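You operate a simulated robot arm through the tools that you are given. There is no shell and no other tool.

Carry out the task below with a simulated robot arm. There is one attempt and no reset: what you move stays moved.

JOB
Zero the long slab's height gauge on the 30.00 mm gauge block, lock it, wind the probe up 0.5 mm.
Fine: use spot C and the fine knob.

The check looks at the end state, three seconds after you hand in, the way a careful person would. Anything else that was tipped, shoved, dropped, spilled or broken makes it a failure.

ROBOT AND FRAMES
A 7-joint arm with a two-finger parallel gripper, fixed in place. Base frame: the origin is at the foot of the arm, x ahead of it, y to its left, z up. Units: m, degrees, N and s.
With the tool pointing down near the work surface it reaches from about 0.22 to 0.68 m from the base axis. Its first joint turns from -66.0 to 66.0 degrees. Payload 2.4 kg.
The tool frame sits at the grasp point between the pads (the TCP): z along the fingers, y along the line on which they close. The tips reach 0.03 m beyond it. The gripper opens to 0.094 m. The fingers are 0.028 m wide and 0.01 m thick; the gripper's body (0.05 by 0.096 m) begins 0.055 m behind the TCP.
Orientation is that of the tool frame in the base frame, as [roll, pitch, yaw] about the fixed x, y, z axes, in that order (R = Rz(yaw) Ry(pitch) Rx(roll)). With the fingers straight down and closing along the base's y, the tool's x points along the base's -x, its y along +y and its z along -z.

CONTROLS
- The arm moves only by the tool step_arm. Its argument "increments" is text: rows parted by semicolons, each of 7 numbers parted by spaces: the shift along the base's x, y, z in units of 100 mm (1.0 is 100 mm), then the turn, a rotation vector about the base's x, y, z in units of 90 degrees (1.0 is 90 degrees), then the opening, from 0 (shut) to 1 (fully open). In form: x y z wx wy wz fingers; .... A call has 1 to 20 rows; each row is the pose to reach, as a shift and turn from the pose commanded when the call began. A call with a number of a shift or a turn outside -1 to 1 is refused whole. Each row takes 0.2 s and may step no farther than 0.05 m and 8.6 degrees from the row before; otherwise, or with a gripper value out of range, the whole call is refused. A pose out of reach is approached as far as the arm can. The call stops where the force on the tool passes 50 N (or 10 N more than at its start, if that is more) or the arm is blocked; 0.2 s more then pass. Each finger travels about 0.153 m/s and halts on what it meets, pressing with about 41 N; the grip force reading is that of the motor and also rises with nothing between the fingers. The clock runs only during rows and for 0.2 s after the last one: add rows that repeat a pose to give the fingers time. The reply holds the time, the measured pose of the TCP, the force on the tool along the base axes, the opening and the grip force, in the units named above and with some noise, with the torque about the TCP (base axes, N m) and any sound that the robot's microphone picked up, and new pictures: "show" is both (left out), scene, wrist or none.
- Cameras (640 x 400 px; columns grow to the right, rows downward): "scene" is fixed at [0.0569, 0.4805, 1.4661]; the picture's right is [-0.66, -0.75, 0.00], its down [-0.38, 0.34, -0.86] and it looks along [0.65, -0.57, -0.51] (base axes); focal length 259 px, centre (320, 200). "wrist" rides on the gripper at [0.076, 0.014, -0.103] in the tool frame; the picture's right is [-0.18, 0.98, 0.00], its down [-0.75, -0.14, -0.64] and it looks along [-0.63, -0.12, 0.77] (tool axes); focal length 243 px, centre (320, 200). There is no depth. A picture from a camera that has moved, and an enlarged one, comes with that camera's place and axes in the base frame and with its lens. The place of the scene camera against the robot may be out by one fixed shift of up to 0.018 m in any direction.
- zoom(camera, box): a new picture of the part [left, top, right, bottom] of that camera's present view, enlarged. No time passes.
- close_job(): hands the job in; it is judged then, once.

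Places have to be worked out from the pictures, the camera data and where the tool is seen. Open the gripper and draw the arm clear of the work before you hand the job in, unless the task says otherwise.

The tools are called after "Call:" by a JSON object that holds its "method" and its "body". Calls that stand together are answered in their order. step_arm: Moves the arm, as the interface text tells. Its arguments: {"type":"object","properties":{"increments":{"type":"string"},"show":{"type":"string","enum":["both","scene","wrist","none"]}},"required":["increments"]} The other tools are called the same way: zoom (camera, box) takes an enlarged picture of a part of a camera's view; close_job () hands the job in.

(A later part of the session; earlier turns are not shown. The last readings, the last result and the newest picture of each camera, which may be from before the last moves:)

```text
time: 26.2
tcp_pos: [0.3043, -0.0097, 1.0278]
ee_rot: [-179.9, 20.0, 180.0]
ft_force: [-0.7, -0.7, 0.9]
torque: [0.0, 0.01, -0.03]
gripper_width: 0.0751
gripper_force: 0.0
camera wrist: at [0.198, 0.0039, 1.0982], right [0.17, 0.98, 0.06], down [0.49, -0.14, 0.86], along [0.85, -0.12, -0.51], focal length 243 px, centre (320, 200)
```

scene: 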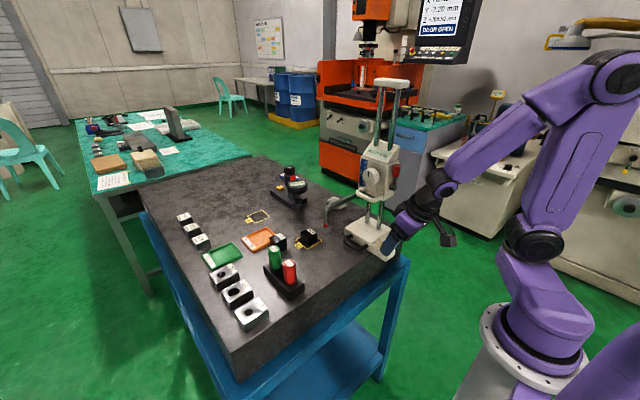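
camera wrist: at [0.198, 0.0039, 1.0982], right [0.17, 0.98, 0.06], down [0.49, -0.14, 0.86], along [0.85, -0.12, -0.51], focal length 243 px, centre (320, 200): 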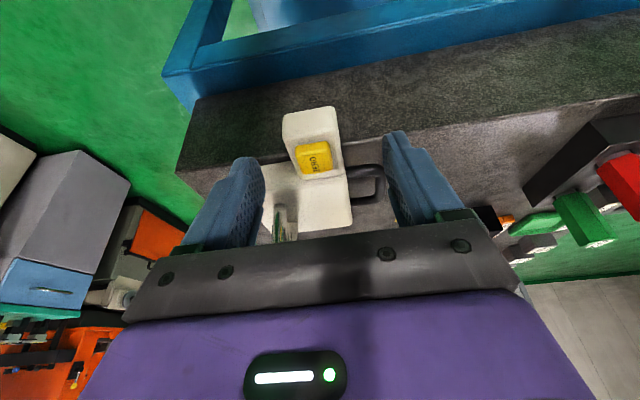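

The extension lies between the finger lines. Zoom to pin its edges before straddling it.

Call:
{"method": "zoom", "body": {"camera": "wrist", "box": [230, 90, 430, 240]}}

Call:
{"method": "zoom", "body": {"camera": "scene", "box": [330, 190, 450, 290]}}

```text
2.67 times, centred on (330, 165) of wrist
camera zoom: at [0.198, 0.0039, 1.0982], right [0.17, 0.98, 0.06], down [0.49, -0.14, 0.86], along [0.85, -0.12, -0.51], focal length 647 px, centre (293, 293)
```

zoom: 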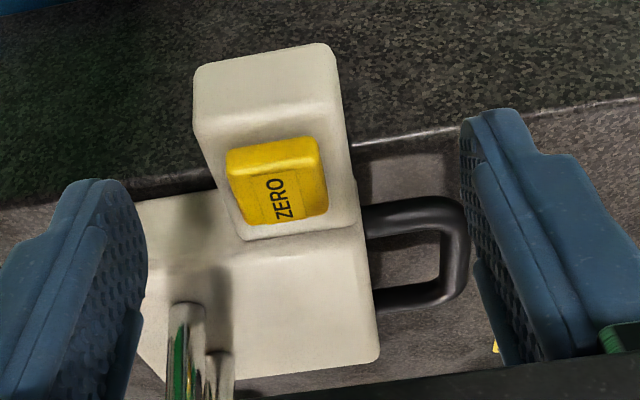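

```text
4.00 times, centred on (390, 240) of scene
camera zoom: at [0.0568, 0.4805, 1.4661], right [-0.66, -0.75, 0.0], down [-0.38, 0.34, -0.86], along [0.65, -0.57, -0.51], focal length 1035 px, centre (40, 40)
```

zoom: 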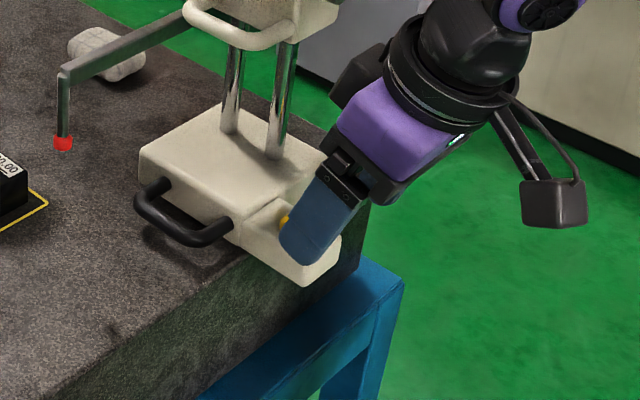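

Extension: z 0.952–0.974, y about −0.034…+0.005, centre −0.015. I shift y by −4 mm, lower to TCP z≈0.980, advance to x≈0.338, then close on its sides.

Call:
{"method": "step_arm", "body": {"increments": "0 -0.04 -0.1 0 0 0 0.8; 0 -0.04 -0.3 0 0 0 0.8; 0 -0.04 -0.47 0 0 0 0.8; 0.15 -0.04 -0.47 0 0 0 0.8; 0.33 -0.04 -0.47 0 0 0 0.8; 0.33 -0.04 -0.47 0 0 0 0.8", "show": "both"}}

```text
time: 27.6
tcp_pos: [0.3382, -0.0155, 0.9817]
ee_rot: [-179.9, 19.8, 179.9]
ft_force: [0.1, 0.1, 0.6]
torque: [-0.02, -0.01, 0.03]
gripper_width: 0.0751
gripper_force: 0.1
camera wrist: at [0.2316, -0.0009, 1.0529], right [0.17, 0.98, 0.06], down [0.49, -0.14, 0.86], along [0.85, -0.12, -0.51], focal length 243 px, centre (320, 200)
```

scene: 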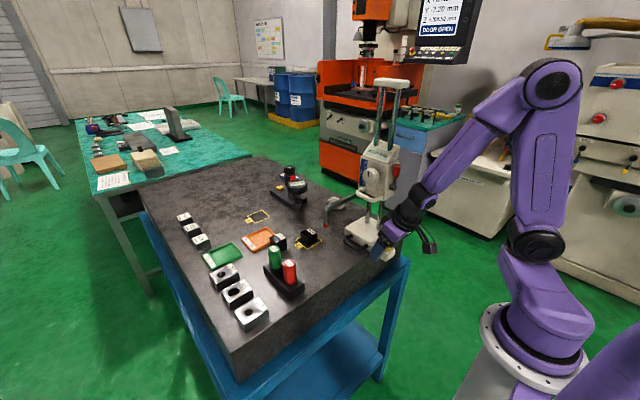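
wrist: 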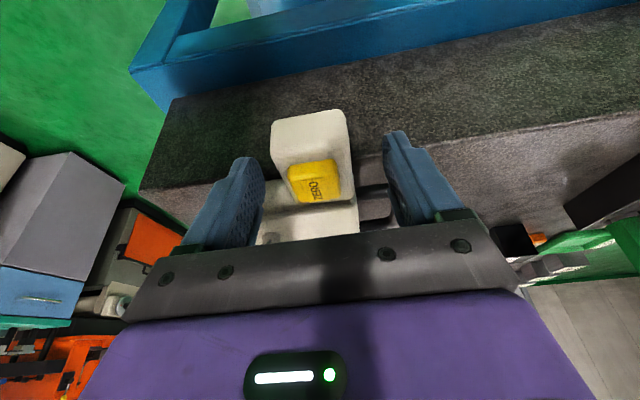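

The fingers straddle the extension without touching. I close slowly on it.

Call:
{"method": "step_arm", "body": {"increments": "0 0 0 0 0 0 0.65; 0 0 0 0 0 0 0.55; 0 0 0 0 0 0 0.5; 0 0 0 0 0 0 0.45; 0 0 0 0 0 0 0.4; 0 0 0 0 0 0 0.35; 0 0 0 0 0 0 0.3", "show": "both"}}

```text
time: 29.2
tcp_pos: [0.3376, -0.0173, 0.9827]
ee_rot: [-179.8, 19.7, 179.9]
ft_force: [6.6, -26.0, 2.2]
torque: [0.17, -0.85, 0.79]
gripper_width: 0.0418
gripper_force: 45.0
camera wrist: at [0.2315, -0.0025, 1.0528], right [0.18, 0.98, 0.06], down [0.49, -0.14, 0.86], along [0.85, -0.12, -0.51], focal length 243 px, centre (320, 200)
```

scene: 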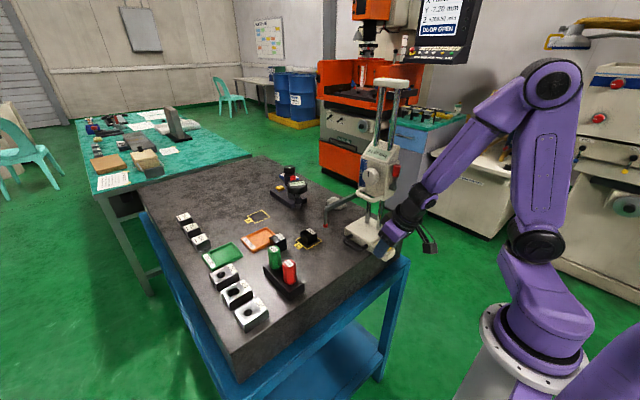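
wrist: 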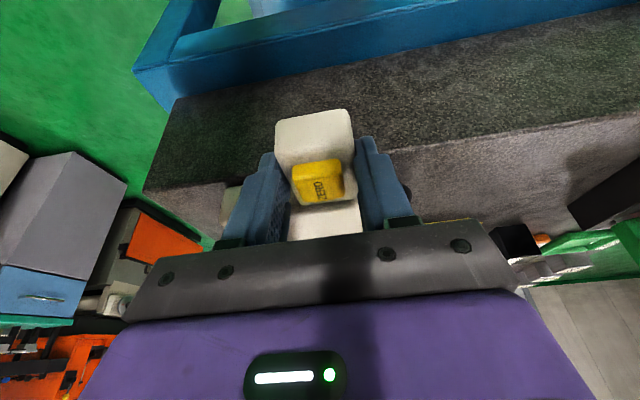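

Gripped at 41.8 mm, but a −26 N side force shows the extension's centre is ~2–3 mm further in −y. I relieve it with a small −y shift.

Call:
{"method": "step_arm", "body": {"increments": "0 -0.01 0 0 0 0 0.3; 0 -0.02 0 0 0 0 0.3; 0 -0.03 0 0 0 0 0.3; 0 -0.03 0 0 0 0 0.3", "show": "none"}}

```text
time: 30.2
tcp_pos: [0.3375, -0.0167, 0.9816]
ee_rot: [179.8, 20.0, 179.8]
ft_force: [0.3, -3.6, 24.9]
torque: [-0.62, 0.2, -0.6]
gripper_width: 0.0419
gripper_force: 45.2
```

Side force is gone but 25 N vertical shows; I let it settle with one no-motion row to see if it's steady.

Call:
{"method": "step_arm", "body": {"increments": "0 0 0 0 0 0 0.3; 0 0 0.01 0 0 0 0.3; 0 0 0.01 0 0 0 0.3", "show": "none"}}

```text
time: 31.0
tcp_pos: [0.3381, -0.0168, 0.9827]
ee_rot: [179.8, 19.8, -180.0]
ft_force: [12.7, 5.6, -4.5]
torque: [0.34, -0.85, -0.54]
gripper_width: 0.0418
gripper_force: 45.3
```

Forces are small and fluctuating with contact. I slide the gauge slowly in +x, first 20 mm, watching forces.

Call:
{"method": "step_arm", "body": {"increments": "0.03 0 0 0 0 0 0.3; 0.06 0 0 0 0 0 0.3; 0.09 0 0 0 0 0 0.3; 0.12 0 0 0 0 0 0.3; 0.15 0 0 0 0 0 0.3; 0.18 0 0 0 0 0 0.3; 0.2 0 0 0 0 0 0.3; 0.2 0 0 0 0 0 0.3", "show": "both"}}

```text
time: 32.8
tcp_pos: [0.358, -0.0164, 0.981]
ee_rot: [180.0, 19.7, -179.9]
ft_force: [-5.2, 21.3, -8.2]
torque: [0.08, 0.66, -0.03]
gripper_width: 0.0417
gripper_force: 45.2
camera wrist: at [0.2513, -0.0035, 1.0525], right [0.17, 0.98, 0.06], down [0.49, -0.14, 0.86], along [0.85, -0.12, -0.51], focal length 243 px, centre (320, 200)
```

scene: 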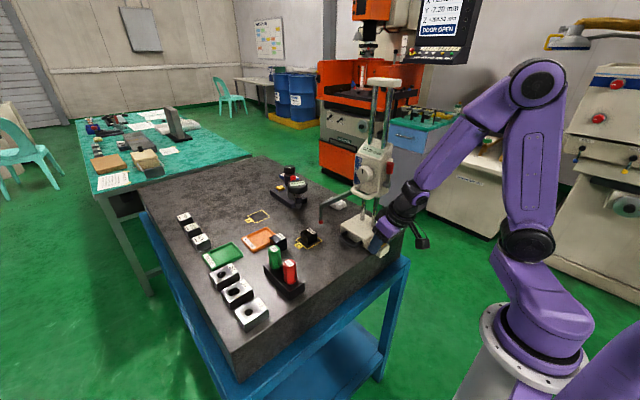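
wrist: 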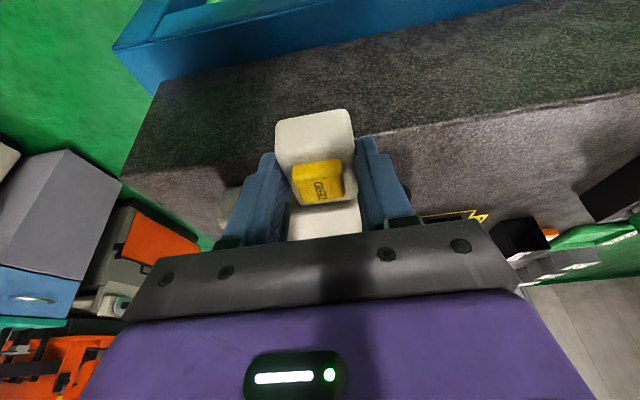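

It slid cleanly by 20 mm. There's a white lump on the slab near (0.61, −0.10), so I check the clearance ahead of the gauge base before continuing.

Call:
{"method": "zoom", "body": {"camera": "scene", "box": [290, 170, 420, 270]}}

Call:
{"method": "zoom", "body": {"camera": "scene", "box": [345, 120, 415, 200]}}

```text
4.00 times, centred on (355, 220) of scene
camera zoom: at [0.0568, 0.4811, 1.4659], right [-0.66, -0.75, 0.0], down [-0.38, 0.34, -0.86], along [0.65, -0.57, -0.51], focal length 1035 px, centre (180, 120)
```

zoom: 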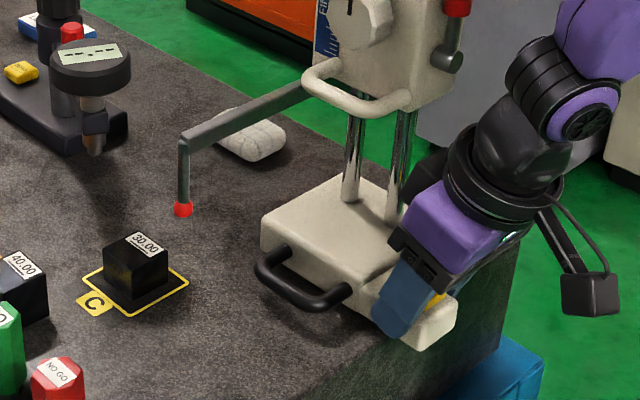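

```text
5.00 times, centred on (380, 160) of scene
camera zoom: at [0.0568, 0.4811, 1.4659], right [-0.66, -0.75, 0.0], down [-0.38, 0.34, -0.86], along [0.65, -0.57, -0.51], focal length 1294 px, centre (20, 400)
```

zoom: 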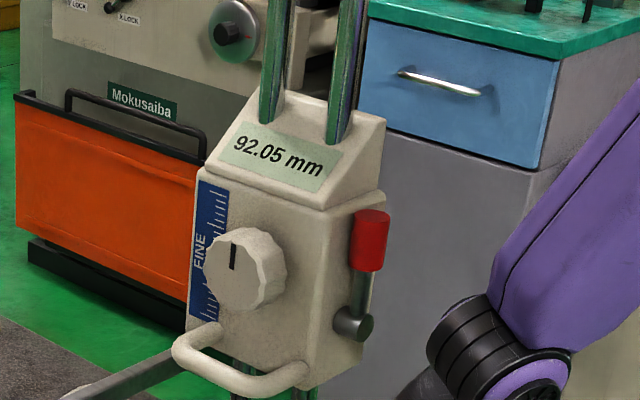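

The rag's near corner is about (0.59, −0.12) while the base will only reach x≈0.545, so it clears. I continue another 50 mm slowly.

Call:
{"method": "step_arm", "body": {"increments": "0.03 0 0 0 0 0 0.3; 0.07 0 0 0 0 0 0.3; 0.11 0 0 0 0 0 0.3; 0.15 0 0 0 0 0 0.3; 0.19 0 0 0 0 0 0.3; 0.23 0 0 0 0 0 0.3; 0.27 0 0 0 0 0 0.3; 0.31 0 0 0 0 0 0.3; 0.35 0 0 0 0 0 0.3; 0.39 0 0 0 0 0 0.3; 0.43 0 0 0 0 0 0.3; 0.47 0 0 0 0 0 0.3; 0.5 0 0 0 0 0 0.3; 0.5 0 0 0 0 0 0.3", "show": "both"}}

Call:
{"method": "zoom", "body": {"camera": "scene", "box": [290, 170, 420, 270]}}

```text
time: 35.8
tcp_pos: [0.4095, -0.017, 0.9808]
ee_rot: [179.9, 19.8, -180.0]
ft_force: [-6.1, 23.5, 1.6]
torque: [0.45, 0.62, -0.05]
gripper_width: 0.0417
gripper_force: 45.4
camera wrist: at [0.302, -0.0035, 1.0524], right [0.17, 0.98, 0.06], down [0.49, -0.14, 0.86], along [0.85, -0.12, -0.51], focal length 243 px, centre (320, 200)
```

scene: 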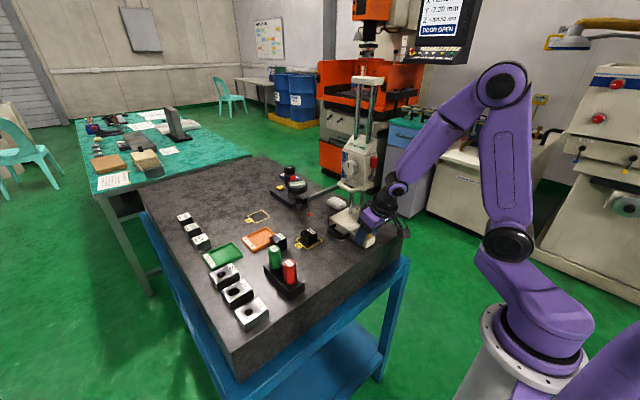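
wrist: 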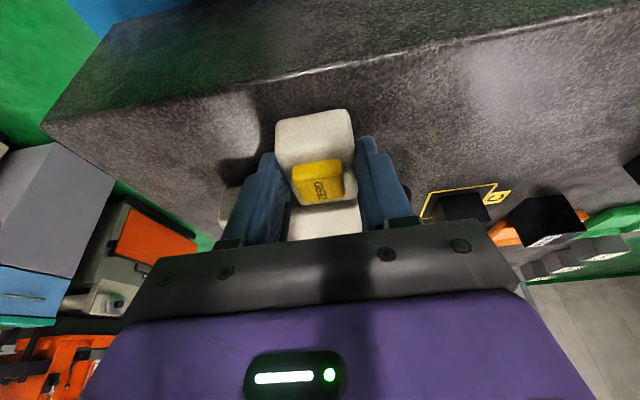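

```text
4.00 times, centred on (355, 220) of scene
camera zoom: at [0.0567, 0.4811, 1.4659], right [-0.66, -0.75, 0.0], down [-0.38, 0.34, -0.86], along [0.65, -0.57, -0.51], focal length 1035 px, centre (180, 120)
```

zoom: 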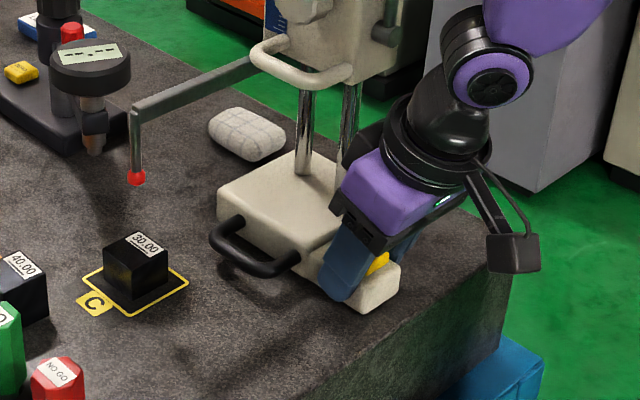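

By the scene view the probe is already about over the block's centre; by wrist triangulation it is ~5 mm short. I add 3 mm, relieve the side load, then open the fingers.

Call:
{"method": "step_arm", "body": {"increments": "0.015 0 0 0 0 0 0.3; 0.03 0 0 0 0 0 0.3; 0.03 0.01 0 0 0 0 0.3; 0.03 0.01 0 0 0 0 0.3; 0.03 0.01 0 0 0 0 0.5; 0.03 0.01 0 0 0 0 0.6; 0.03 0.01 0 0 0 0 0.75; 0.03 0.01 0 0 0 0 0.8; 0.03 0.01 0 0 0 0 0.8", "show": "both"}}

```text
time: 37.8
tcp_pos: [0.4099, -0.0179, 0.9805]
ee_rot: [180.0, 19.7, -179.9]
ft_force: [0.1, -0.5, 0.2]
torque: [-0.03, -0.02, -0.01]
gripper_width: 0.075
gripper_force: 0.0
camera wrist: at [0.304, -0.0037, 1.0523], right [0.17, 0.98, 0.06], down [0.49, -0.14, 0.86], along [0.85, -0.12, -0.51], focal length 243 px, centre (320, 200)
```

scene: 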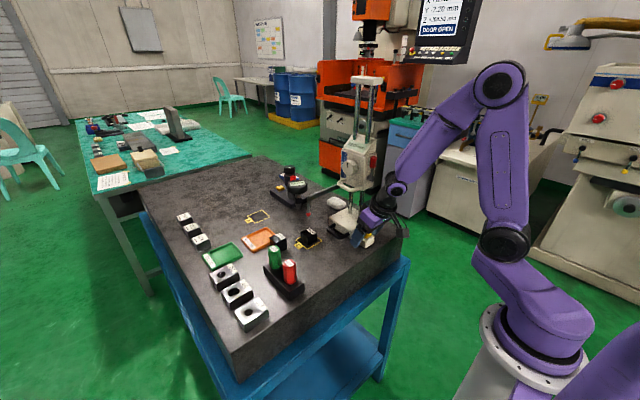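
wrist: 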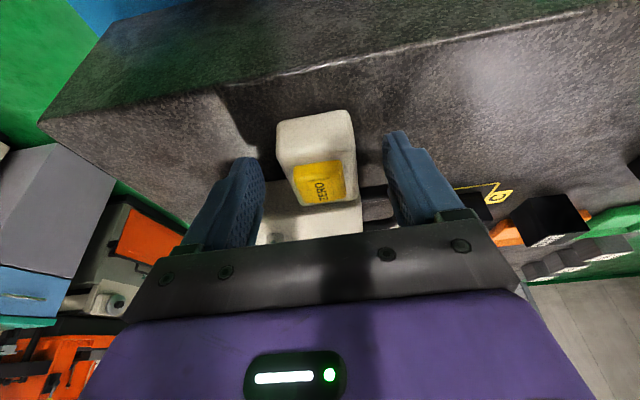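

The gauge is free and standing. I retreat in −x out from around the extension, then up, keeping clear of the lever.

Call:
{"method": "step_arm", "body": {"increments": "-0.3 0 0 0 0 0 0.8; -0.6 0 0 0 0 0 0.8; -0.7 0 0.2 0 0 0 0.8; -0.8 0 0.5 0 0 0 0.8; -0.9 0.1 0.9 0 0 0 0.8; -1.0 0.2 1.0 0 0 0 0.8; -1.0 0.5 1.0 0 0 0 0.8; -1.0 0.5 1.0 0 0 0 0.8", "show": "both"}}

```text
time: 39.6
tcp_pos: [0.3096, 0.0312, 1.0807]
ee_rot: [180.0, 19.9, -180.0]
ft_force: [-0.1, 0.7, -0.8]
torque: [0.02, 0.0, -0.01]
gripper_width: 0.0753
gripper_force: 0.1
camera wrist: at [0.2037, 0.0454, 1.1519], right [0.17, 0.98, 0.06], down [0.49, -0.14, 0.86], along [0.85, -0.12, -0.51], focal length 243 px, centre (320, 200)
```

scene: 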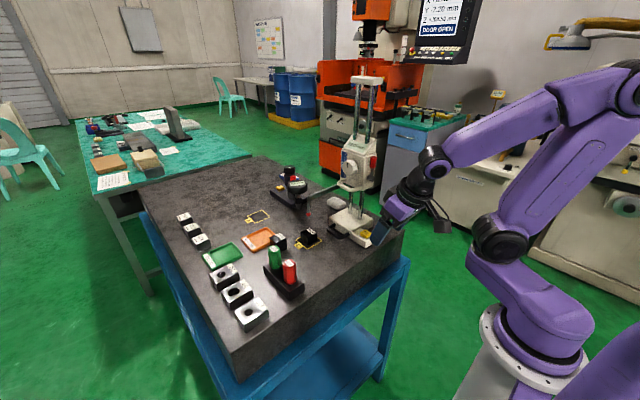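
wrist: 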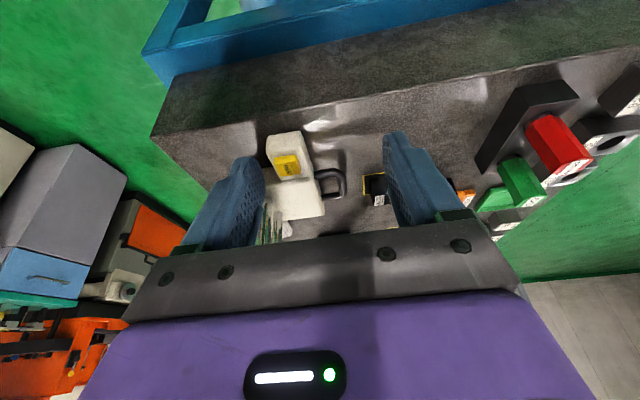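

Now I straighten the tool to vertical while rising and moving to +y, in preparation for a 45° slanted grip on the carriage's white D‑handle (its bar ≈ (0.494, 0.0, 1.097)).

Call:
{"method": "step_arm", "body": {"increments": "0 0 0.3 0 0.05 0 0.8; 0 0.2 0.6 0 0.11 0 0.8; 0 0.5 0.9 0 0.17 0 0.8; 0.1 0.8 1.0 0 0.221 0 0.8; 0.2 1.0 1.0 0 0.221 0 0.8; 0.2 1.0 1.0 0 0.221 0 0.8", "show": "none"}}

Call:
{"method": "step_arm", "body": {"increments": "0.1 0.2 0.2 -0.08 0 0 0.6; 0.3 0.4 0.3 -0.16 0 0 0.6; 0.5 0.5 0.4 -0.25 0 0 0.6; 0.7 0.6 0.4 -0.34 0 0 0.6; 0.9 0.7 0.4 -0.43 0 0 0.6; 1.0 0.7 0.4 -0.5 0 0 0.6; 1.0 0.7 0.4 -0.5 0 0 0.6", "show": "both"}}

```text
time: 41.0
tcp_pos: [0.3304, 0.1303, 1.1826]
ee_rot: [180.0, -0.1, 180.0]
ft_force: [0.8, -0.8, 0.0]
torque: [-0.01, 0.02, -0.01]
gripper_width: 0.0754
gripper_force: 0.0
```

```text
time: 42.6
tcp_pos: [0.4319, 0.2021, 1.2215]
ee_rot: [-134.8, 0.0, 179.9]
ft_force: [-0.4, 0.3, -0.8]
torque: [0.02, -0.04, 0.02]
gripper_width: 0.0564
gripper_force: 0.2
camera wrist: at [0.3547, 0.2849, 1.284], right [0.18, 0.69, -0.7], down [0.75, 0.35, 0.55], along [0.63, -0.63, -0.46], focal length 243 px, centre (320, 200)
```

scene: 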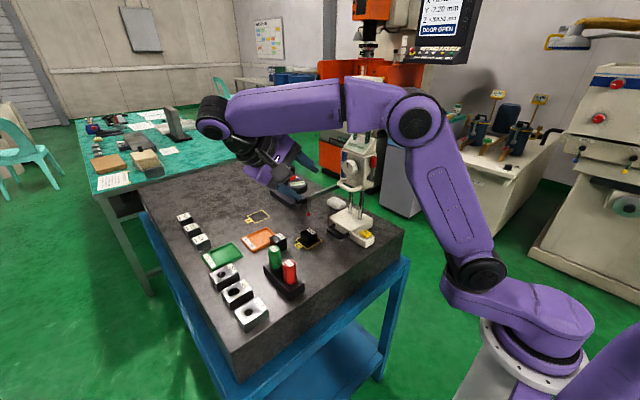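
wrist: 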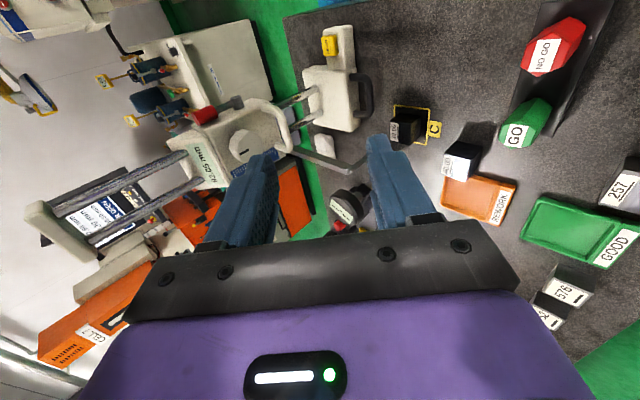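

Excellent view of the carriage. I zoom to locate the knob, D-handle, lever, and probe relative to the block.

Call:
{"method": "zoom", "body": {"camera": "wrist", "box": [150, 70, 310, 200]}}

Call:
{"method": "zoom", "body": {"camera": "wrist", "box": [280, 20, 480, 200]}}

Call:
{"method": "zoom", "body": {"camera": "scene", "box": [280, 120, 400, 260]}}

```text
3.08 times, centred on (230, 135) of wrist
camera zoom: at [0.3547, 0.2849, 1.284], right [0.18, 0.69, -0.7], down [0.75, 0.35, 0.55], along [0.63, -0.63, -0.46], focal length 746 px, centre (597, 400)
```

zoom: 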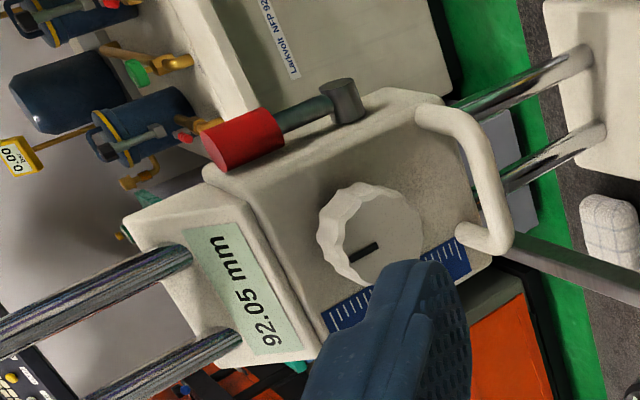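

```text
2.22 times, centred on (380, 110) of wrist
camera zoom: at [0.3547, 0.2849, 1.284], right [0.18, 0.69, -0.7], down [0.75, 0.35, 0.55], along [0.63, -0.63, -0.46], focal length 539 px, centre (187, 400)
```

zoom: 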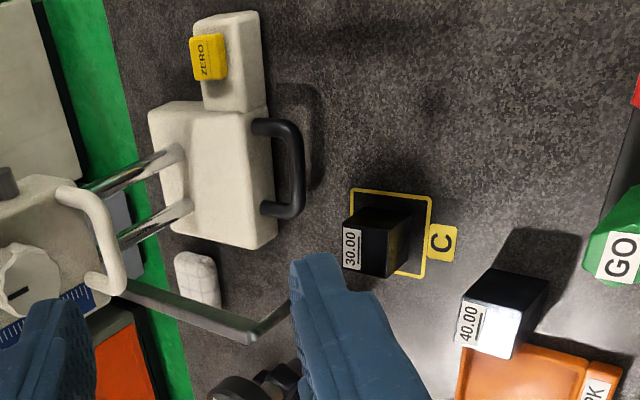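

```text
2.86 times, centred on (340, 190) of scene
camera zoom: at [0.0569, 0.4805, 1.4661], right [-0.66, -0.75, 0.0], down [-0.38, 0.34, -0.86], along [0.65, -0.57, -0.51], focal length 739 px, centre (263, 229)
```

zoom: 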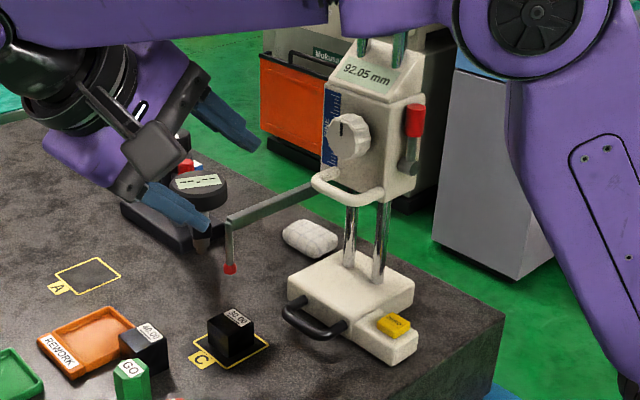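

Readings: knob face ≈ (0.484, 0.003, 1.165), D-handle bar ≈ (0.488, −0.003, 1.10). I flatten the approach to 30° below horizontal (to clear the knob) and come closer with a 23 mm opening.

Call:
{"method": "step_arm", "body": {"increments": "0.1 -0.1 0 -0.05 0 0 0.25; 0.3 -0.3 -0.1 -0.11 0 0 0.25; 0.5 -0.5 -0.2 -0.167 0 0 0.25; 0.56 -0.7 -0.3 -0.167 0 0 0.25; 0.56 -0.9 -0.4 -0.167 0 0 0.25; 0.56 -0.9 -0.4 -0.167 0 0 0.25", "show": "both"}}

Call:
{"method": "zoom", "body": {"camera": "wrist", "box": [200, 60, 420, 240]}}

```text
time: 44.0
tcp_pos: [0.4861, 0.1135, 1.1805]
ee_rot: [-119.9, -0.1, 179.8]
ft_force: [0.8, 0.3, 0.0]
torque: [-0.01, 0.01, -0.03]
gripper_width: 0.0237
gripper_force: 0.1
camera wrist: at [0.4107, 0.2089, 1.2197], right [0.18, 0.49, -0.85], down [0.75, 0.48, 0.44], along [0.63, -0.72, -0.28], focal length 243 px, centre (320, 200)
```

scene: 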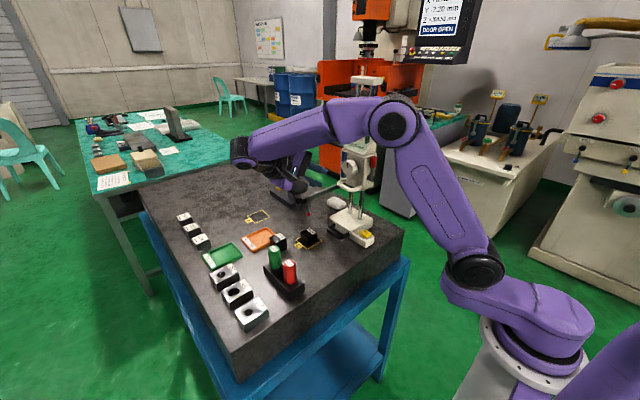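
wrist: 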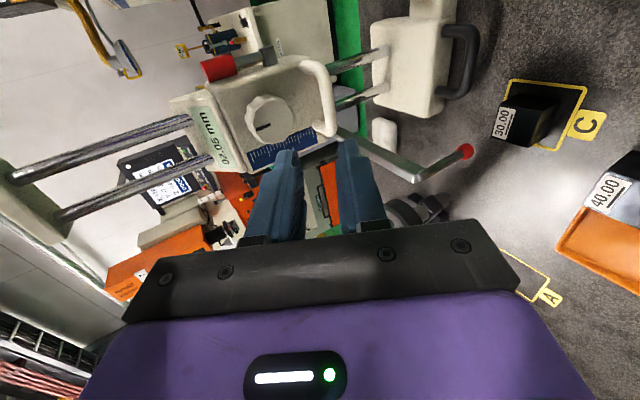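

```text
2.22 times, centred on (310, 150) of wrist
camera zoom: at [0.4107, 0.2089, 1.2197], right [0.18, 0.49, -0.85], down [0.75, 0.48, 0.44], along [0.63, -0.72, -0.28], focal length 539 px, centre (342, 311)
```

zoom: 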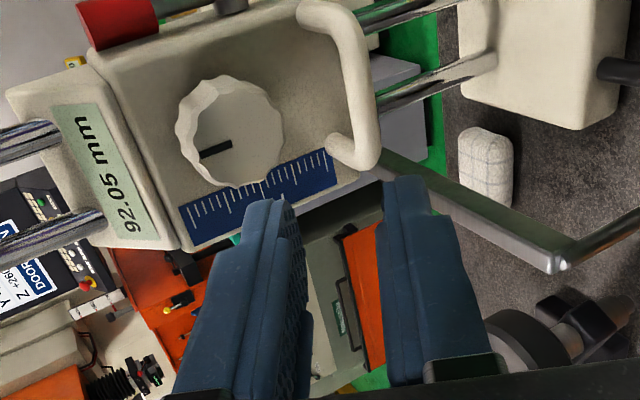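

Triangulation of the handle along this line of sight is soft in depth, so I approach to ~35 mm short of it along the tool axis and look again.

Call:
{"method": "step_arm", "body": {"increments": "0.02 -0.3 -0.2 0 0 0 0.25; 0.04 -0.55 -0.38 0 0 0 0.25; 0.04 -0.7 -0.48 0 0 0 0.25; 0.04 -0.85 -0.585 0 0 0 0.25; 0.04 -0.85 -0.585 0 0 0 0.25", "show": "both"}}

Call:
{"method": "zoom", "body": {"camera": "wrist", "box": [220, 60, 420, 240]}}

Call:
{"method": "zoom", "body": {"camera": "scene", "box": [300, 130, 400, 230]}}

```text
time: 45.2
tcp_pos: [0.492, 0.027, 1.1223]
ee_rot: [-120.0, 0.0, 180.0]
ft_force: [-0.1, 0.2, -0.4]
torque: [0.01, 0.0, 0.02]
gripper_width: 0.0235
gripper_force: 0.0
camera wrist: at [0.4146, 0.1228, 1.1617], right [0.18, 0.49, -0.85], down [0.75, 0.48, 0.44], along [0.63, -0.72, -0.28], focal length 243 px, centre (320, 200)
```

scene: 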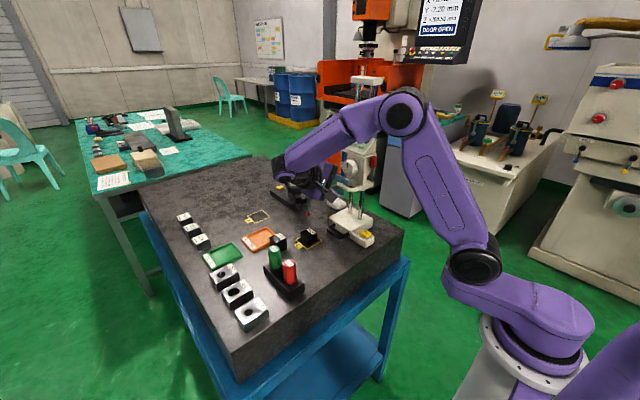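
wrist: 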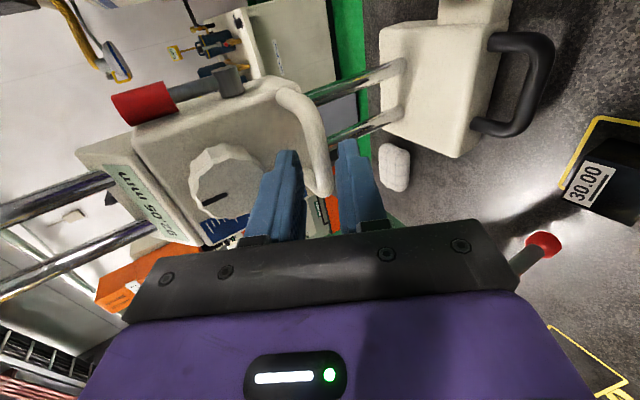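

```text
2.22 times, centred on (320, 150) of wrist
camera zoom: at [0.4146, 0.1228, 1.1617], right [0.18, 0.49, -0.85], down [0.75, 0.48, 0.44], along [0.63, -0.72, -0.28], focal length 539 px, centre (320, 311)
```

zoom: 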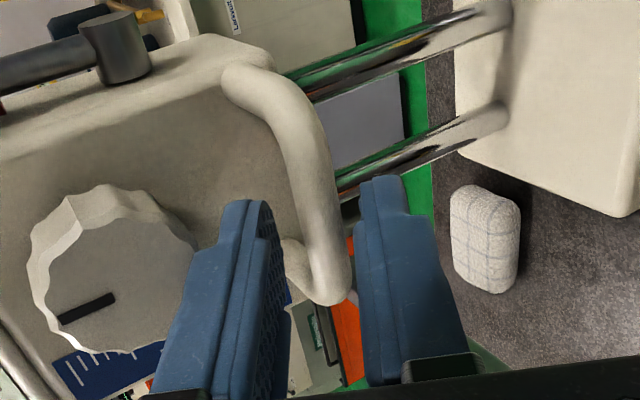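

```text
4.00 times, centred on (350, 180) of scene
camera zoom: at [0.0569, 0.4805, 1.4661], right [-0.66, -0.75, 0.0], down [-0.38, 0.34, -0.86], along [0.65, -0.57, -0.51], focal length 1035 px, centre (200, 280)
```

zoom: 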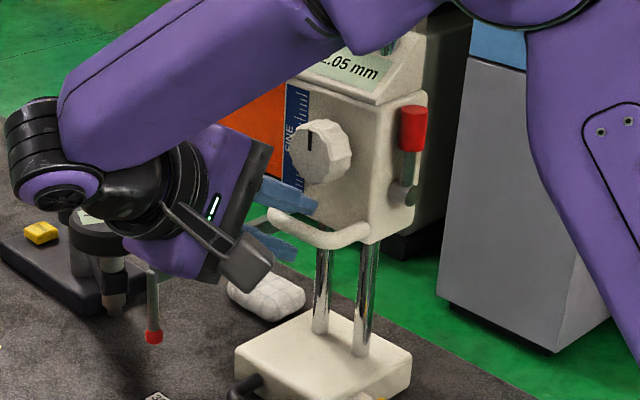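

The bar lies right on the tool axis at about (0.4875, −0.005, 1.104), 37 mm ahead. I advance 19 mm (so the fingertips stay clear of the carriage face), shift −3 mm in x and close on the bar.

Call:
{"method": "step_arm", "body": {"increments": "-0.03 -0.08 -0.05 0 0 0 0.25; -0.03 -0.165 -0.095 0 0 0 0.25; -0.03 -0.165 -0.095 0 0 0 0.25", "show": "both"}}

Call:
{"method": "zoom", "body": {"camera": "wrist", "box": [220, 60, 420, 240]}}

```text
time: 46.0
tcp_pos: [0.4879, 0.0125, 1.1144]
ee_rot: [-120.0, 0.0, 179.9]
ft_force: [0.0, -0.1, -0.2]
torque: [-0.01, -0.02, 0.0]
gripper_width: 0.0235
gripper_force: 0.1
camera wrist: at [0.4116, 0.1071, 1.1527], right [0.18, 0.49, -0.85], down [0.76, 0.48, 0.44], along [0.63, -0.72, -0.28], focal length 243 px, centre (320, 200)
```

scene: 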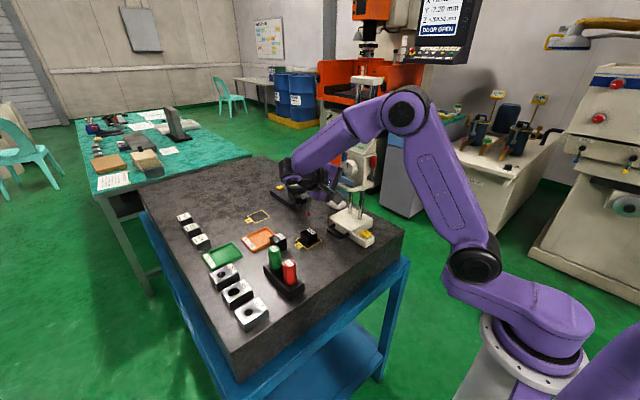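
wrist: 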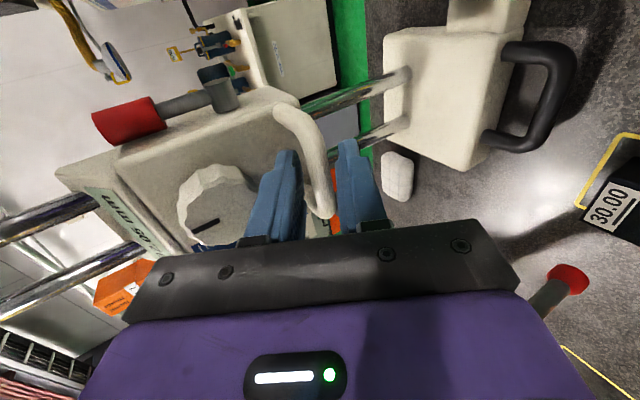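

```text
2.22 times, centred on (320, 150) of wrist
camera zoom: at [0.4116, 0.1071, 1.1527], right [0.18, 0.49, -0.85], down [0.76, 0.48, 0.44], along [0.63, -0.72, -0.28], focal length 539 px, centre (320, 311)
```

zoom: 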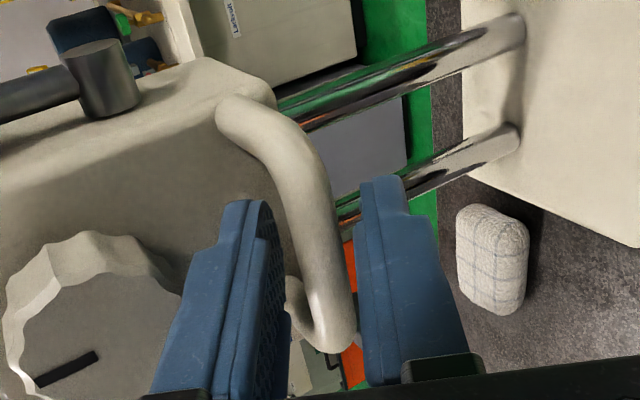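

The bar sits between the pads. I close gently on it.

Call:
{"method": "step_arm", "body": {"increments": "0 0 0 0 0 0 0.2; 0 0 0 0 0 0 0.16; 0 0 0 0 0 0 0.13; 0 0 0 0 0 0 0.1; 0 0 0 0 0 0 0.07; 0 0 0 0 0 0 0.05; 0 0 0 0 0 0 0.05", "show": "both"}}

Call:
{"method": "zoom", "body": {"camera": "scene", "box": [320, 120, 400, 210]}}

```text
time: 47.6
tcp_pos: [0.4874, 0.0113, 1.1134]
ee_rot: [-120.1, -0.1, 179.9]
ft_force: [-1.3, -1.5, -0.4]
torque: [-0.04, 0.85, 0.76]
gripper_width: 0.0118
gripper_force: 44.5
camera wrist: at [0.4116, 0.1073, 1.1527], right [0.18, 0.49, -0.85], down [0.75, 0.48, 0.44], along [0.63, -0.72, -0.28], focal length 243 px, centre (320, 200)
```

scene: 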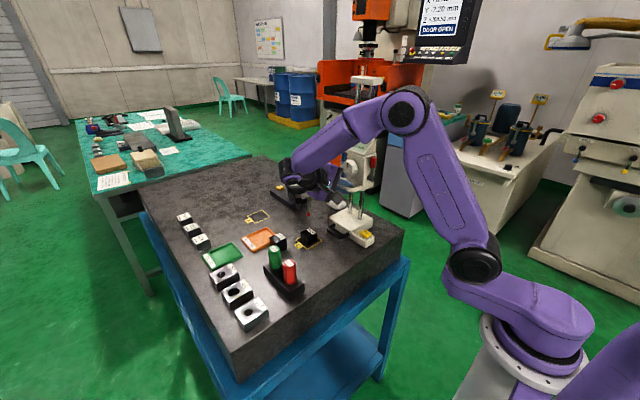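
wrist: 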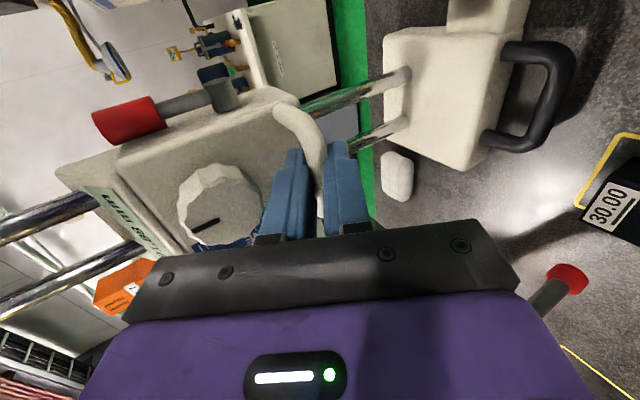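

```text
4.44 times, centred on (360, 165) of scene
camera zoom: at [0.0569, 0.4804, 1.4661], right [-0.66, -0.75, 0.0], down [-0.38, 0.34, -0.86], along [0.65, -0.57, -0.51], focal length 1150 px, centre (142, 356)
```

zoom: 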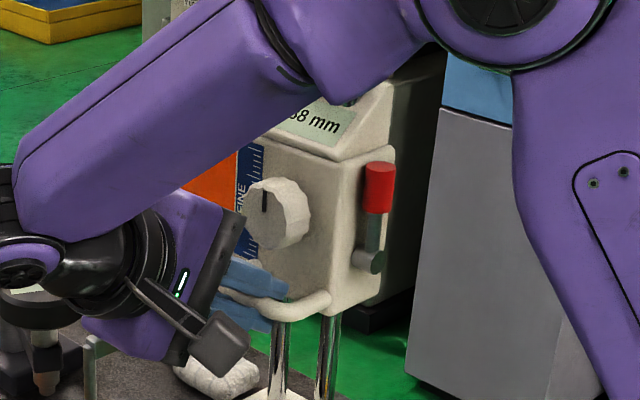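

Gripped (11.8 mm). The carriage moved slightly, as the display now ends in "8"; I check the wrist view for the display.

Call:
{"method": "zoom", "body": {"camera": "wrist", "box": [60, 160, 200, 260]}}

Call:
{"method": "zoom", "body": {"camera": "scene", "box": [370, 140, 400, 165]}}

```text
4.00 times, centred on (130, 210) of wrist
camera zoom: at [0.4116, 0.1073, 1.1527], right [0.18, 0.49, -0.85], down [0.75, 0.48, 0.44], along [0.63, -0.72, -0.28], focal length 970 px, centre (1080, 160)
```

zoom: 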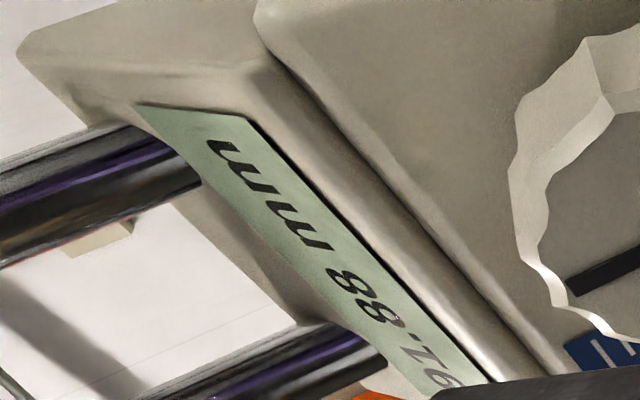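

```text
16.00 times, centred on (385, 152) of scene
camera zoom: at [0.0569, 0.4804, 1.4661], right [-0.66, -0.75, 0.0], down [-0.38, 0.34, -0.86], along [0.65, -0.57, -0.51], focal length 4141 px, centre (-720, 960)
```

zoom: 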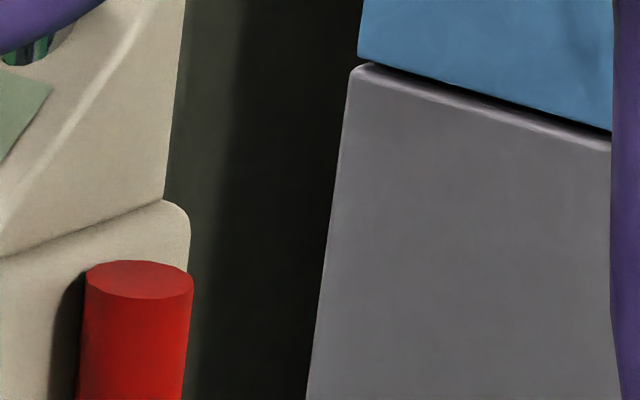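

Display reads 91.88, so the carriage is unlocked and slides with the handle. I lower it 58 mm in small steps (to about 34 mm).

Call:
{"method": "step_arm", "body": {"increments": "0 0 -0.02 0 0 0 0.05; 0 0 -0.06 0 0 0 0.05; 0 0 -0.1 0 0 0 0.05; 0 0 -0.14 0 0 0 0.05; 0 0 -0.18 0 0 0 0.05; 0 0 -0.22 0 0 0 0.05; 0 0 -0.26 0 0 0 0.05; 0 0 -0.3 0 0 0 0.05; 0 0 -0.3 0 0 0 0.05", "show": "both"}}

Call:
{"method": "zoom", "body": {"camera": "wrist", "box": [60, 160, 200, 260]}}

```text
time: 49.6
tcp_pos: [0.4885, 0.0114, 1.0847]
ee_rot: [-120.0, 0.0, 180.0]
ft_force: [0.6, 2.4, 1.3]
torque: [0.01, 0.57, 1.12]
gripper_width: 0.0112
gripper_force: 45.0
camera wrist: at [0.4113, 0.1072, 1.1232], right [0.18, 0.49, -0.85], down [0.75, 0.49, 0.44], along [0.63, -0.72, -0.28], focal length 243 px, centre (320, 200)
```

scene: 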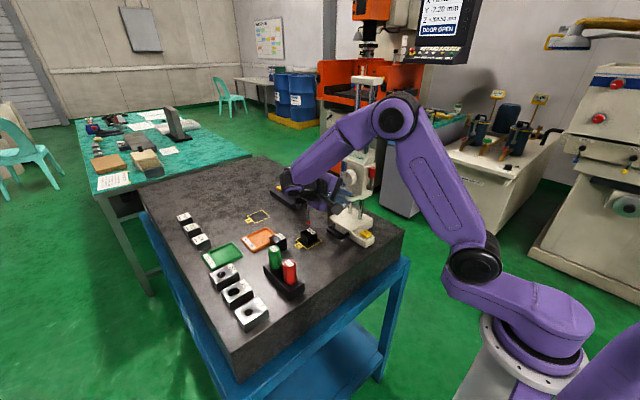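
wrist: 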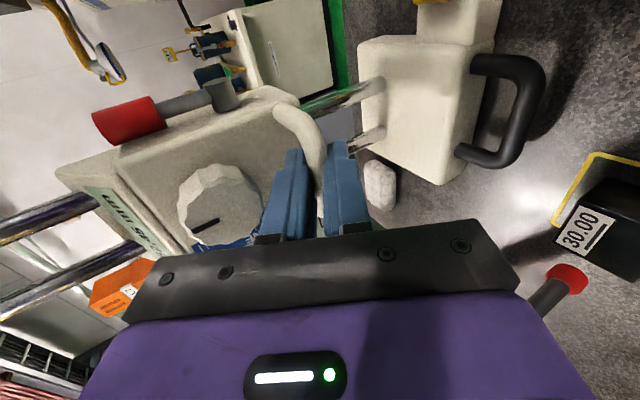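

```text
4.00 times, centred on (130, 210) of wrist
camera zoom: at [0.4113, 0.1072, 1.1232], right [0.18, 0.49, -0.85], down [0.75, 0.49, 0.44], along [0.63, -0.72, -0.28], focal length 970 px, centre (1080, 160)
```

zoom: 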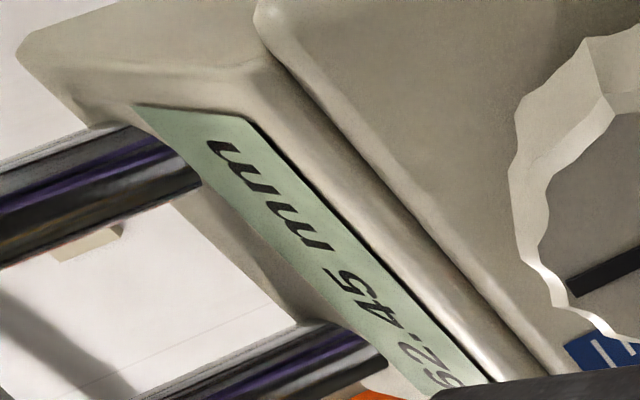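

62.45 now, tracking well; the probe tip computes to (0.533, 0.099), right over the block centre. I lower another 28 mm.

Call:
{"method": "step_arm", "body": {"increments": "0 0 -0.03 0 0 0 0.05; 0 0 -0.07 0 0 0 0.05; 0 0 -0.11 0 0 0 0.05; 0 0 -0.15 0 0 0 0.05; 0 0 -0.19 0 0 0 0.05; 0 0 -0.23 0 0 0 0.05; 0 0 -0.26 0 0 0 0.05; 0 0 -0.28 0 0 0 0.05; 0 0 -0.28 0 0 0 0.05", "show": "both"}}

Call:
{"method": "zoom", "body": {"camera": "wrist", "box": [60, 160, 200, 260]}}

Call:
{"method": "zoom", "body": {"camera": "scene", "box": [280, 170, 380, 260]}}

```text
time: 51.6
tcp_pos: [0.4882, 0.0122, 1.0566]
ee_rot: [-120.0, -0.1, 180.0]
ft_force: [-1.5, 10.9, 1.6]
torque: [-0.01, 1.05, 0.15]
gripper_width: 0.0115
gripper_force: 45.1
camera wrist: at [0.4114, 0.1071, 1.0946], right [0.18, 0.49, -0.85], down [0.75, 0.49, 0.44], along [0.63, -0.72, -0.28], focal length 243 px, centre (320, 200)
```

scene: 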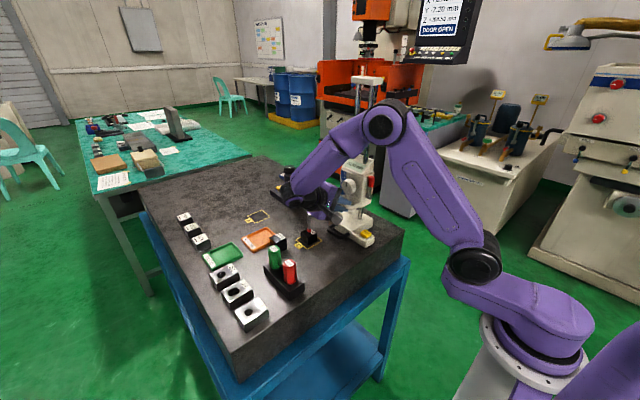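
wrist: 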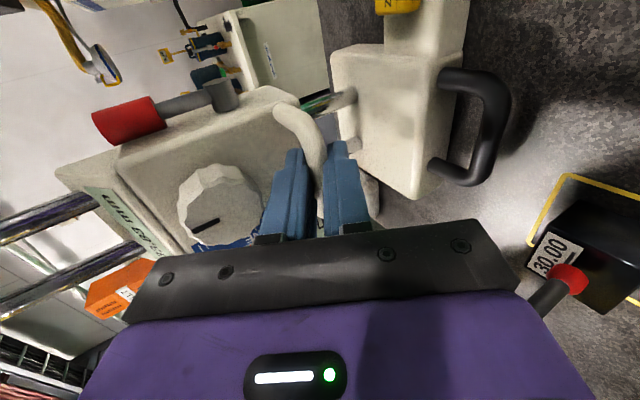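

```text
4.00 times, centred on (130, 210) of wrist
camera zoom: at [0.4114, 0.1071, 1.0946], right [0.18, 0.49, -0.85], down [0.75, 0.49, 0.44], along [0.63, -0.72, -0.28], focal length 970 px, centre (1080, 160)
```

zoom: 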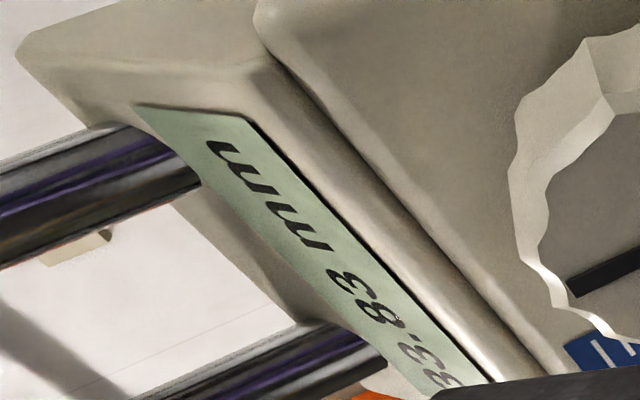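

```text
4.44 times, centred on (330, 215) of scene
camera zoom: at [0.0568, 0.4808, 1.466], right [-0.66, -0.75, 0.0], down [-0.38, 0.34, -0.86], along [0.65, -0.57, -0.51], focal length 1150 px, centre (276, 133)
```

zoom: 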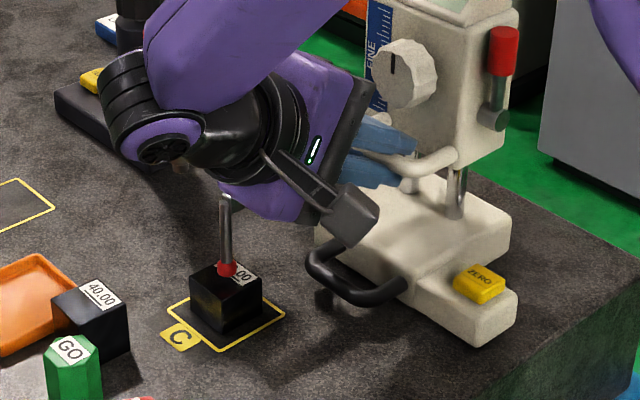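

About 33.83. The probe hangs ~3.8 mm above the block. I lower 2.3 mm more and read again.

Call:
{"method": "step_arm", "body": {"increments": "0 0 -0.008 0 0 0 0.05; 0 0 -0.016 0 0 0 0.05; 0 0 -0.023 0 0 0 0.05; 0 0 -0.023 0 0 0 0.05", "show": "none"}}

Call:
{"method": "zoom", "body": {"camera": "wrist", "box": [80, 180, 180, 260]}}

```text
time: 52.6
tcp_pos: [0.4887, 0.0127, 1.0525]
ee_rot: [-120.1, 0.1, -179.9]
ft_force: [-0.7, 14.2, 1.8]
torque: [0.01, 1.13, 0.15]
gripper_width: 0.0118
gripper_force: 45.2
```

```text
5.00 times, centred on (130, 220) of wrist
camera zoom: at [0.4116, 0.1071, 1.0923], right [0.18, 0.49, -0.85], down [0.75, 0.49, 0.44], along [0.63, -0.72, -0.28], focal length 1213 px, centre (1270, 100)
```

zoom: 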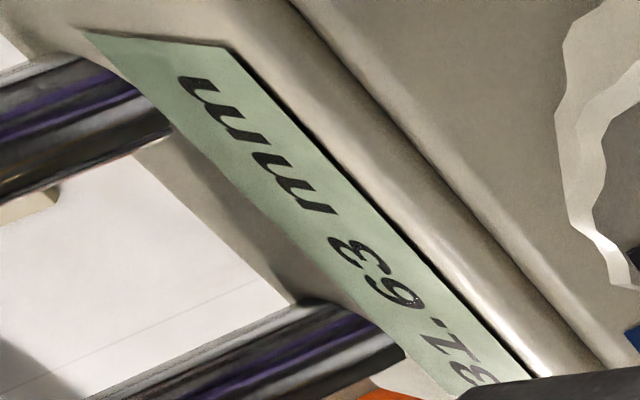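

31.63 mm. I go another 0.9 mm down, leaving the last bit for the fine knob.

Call:
{"method": "step_arm", "body": {"increments": "0 0 -0.004 0 0 0 0.05; 0 0 -0.009 0 0 0 0.05; 0 0 -0.009 0 0 0 0.05", "show": "none"}}

Call:
{"method": "zoom", "body": {"camera": "wrist", "box": [80, 180, 180, 260]}}

```text
time: 53.4
tcp_pos: [0.4872, 0.0124, 1.0519]
ee_rot: [-120.0, 0.0, -179.9]
ft_force: [2.4, 13.9, 1.9]
torque: [0.03, 0.82, 0.77]
gripper_width: 0.0118
gripper_force: 45.0
```

```text
5.00 times, centred on (130, 220) of wrist
camera zoom: at [0.4114, 0.107, 1.0914], right [0.18, 0.49, -0.85], down [0.75, 0.49, 0.44], along [0.63, -0.72, -0.28], focal length 1213 px, centre (1270, 100)
```

zoom: 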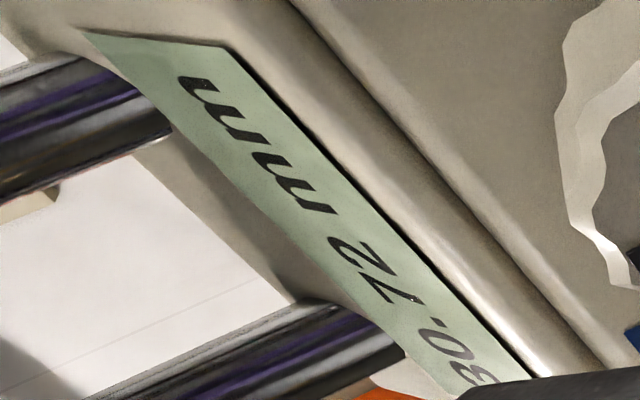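

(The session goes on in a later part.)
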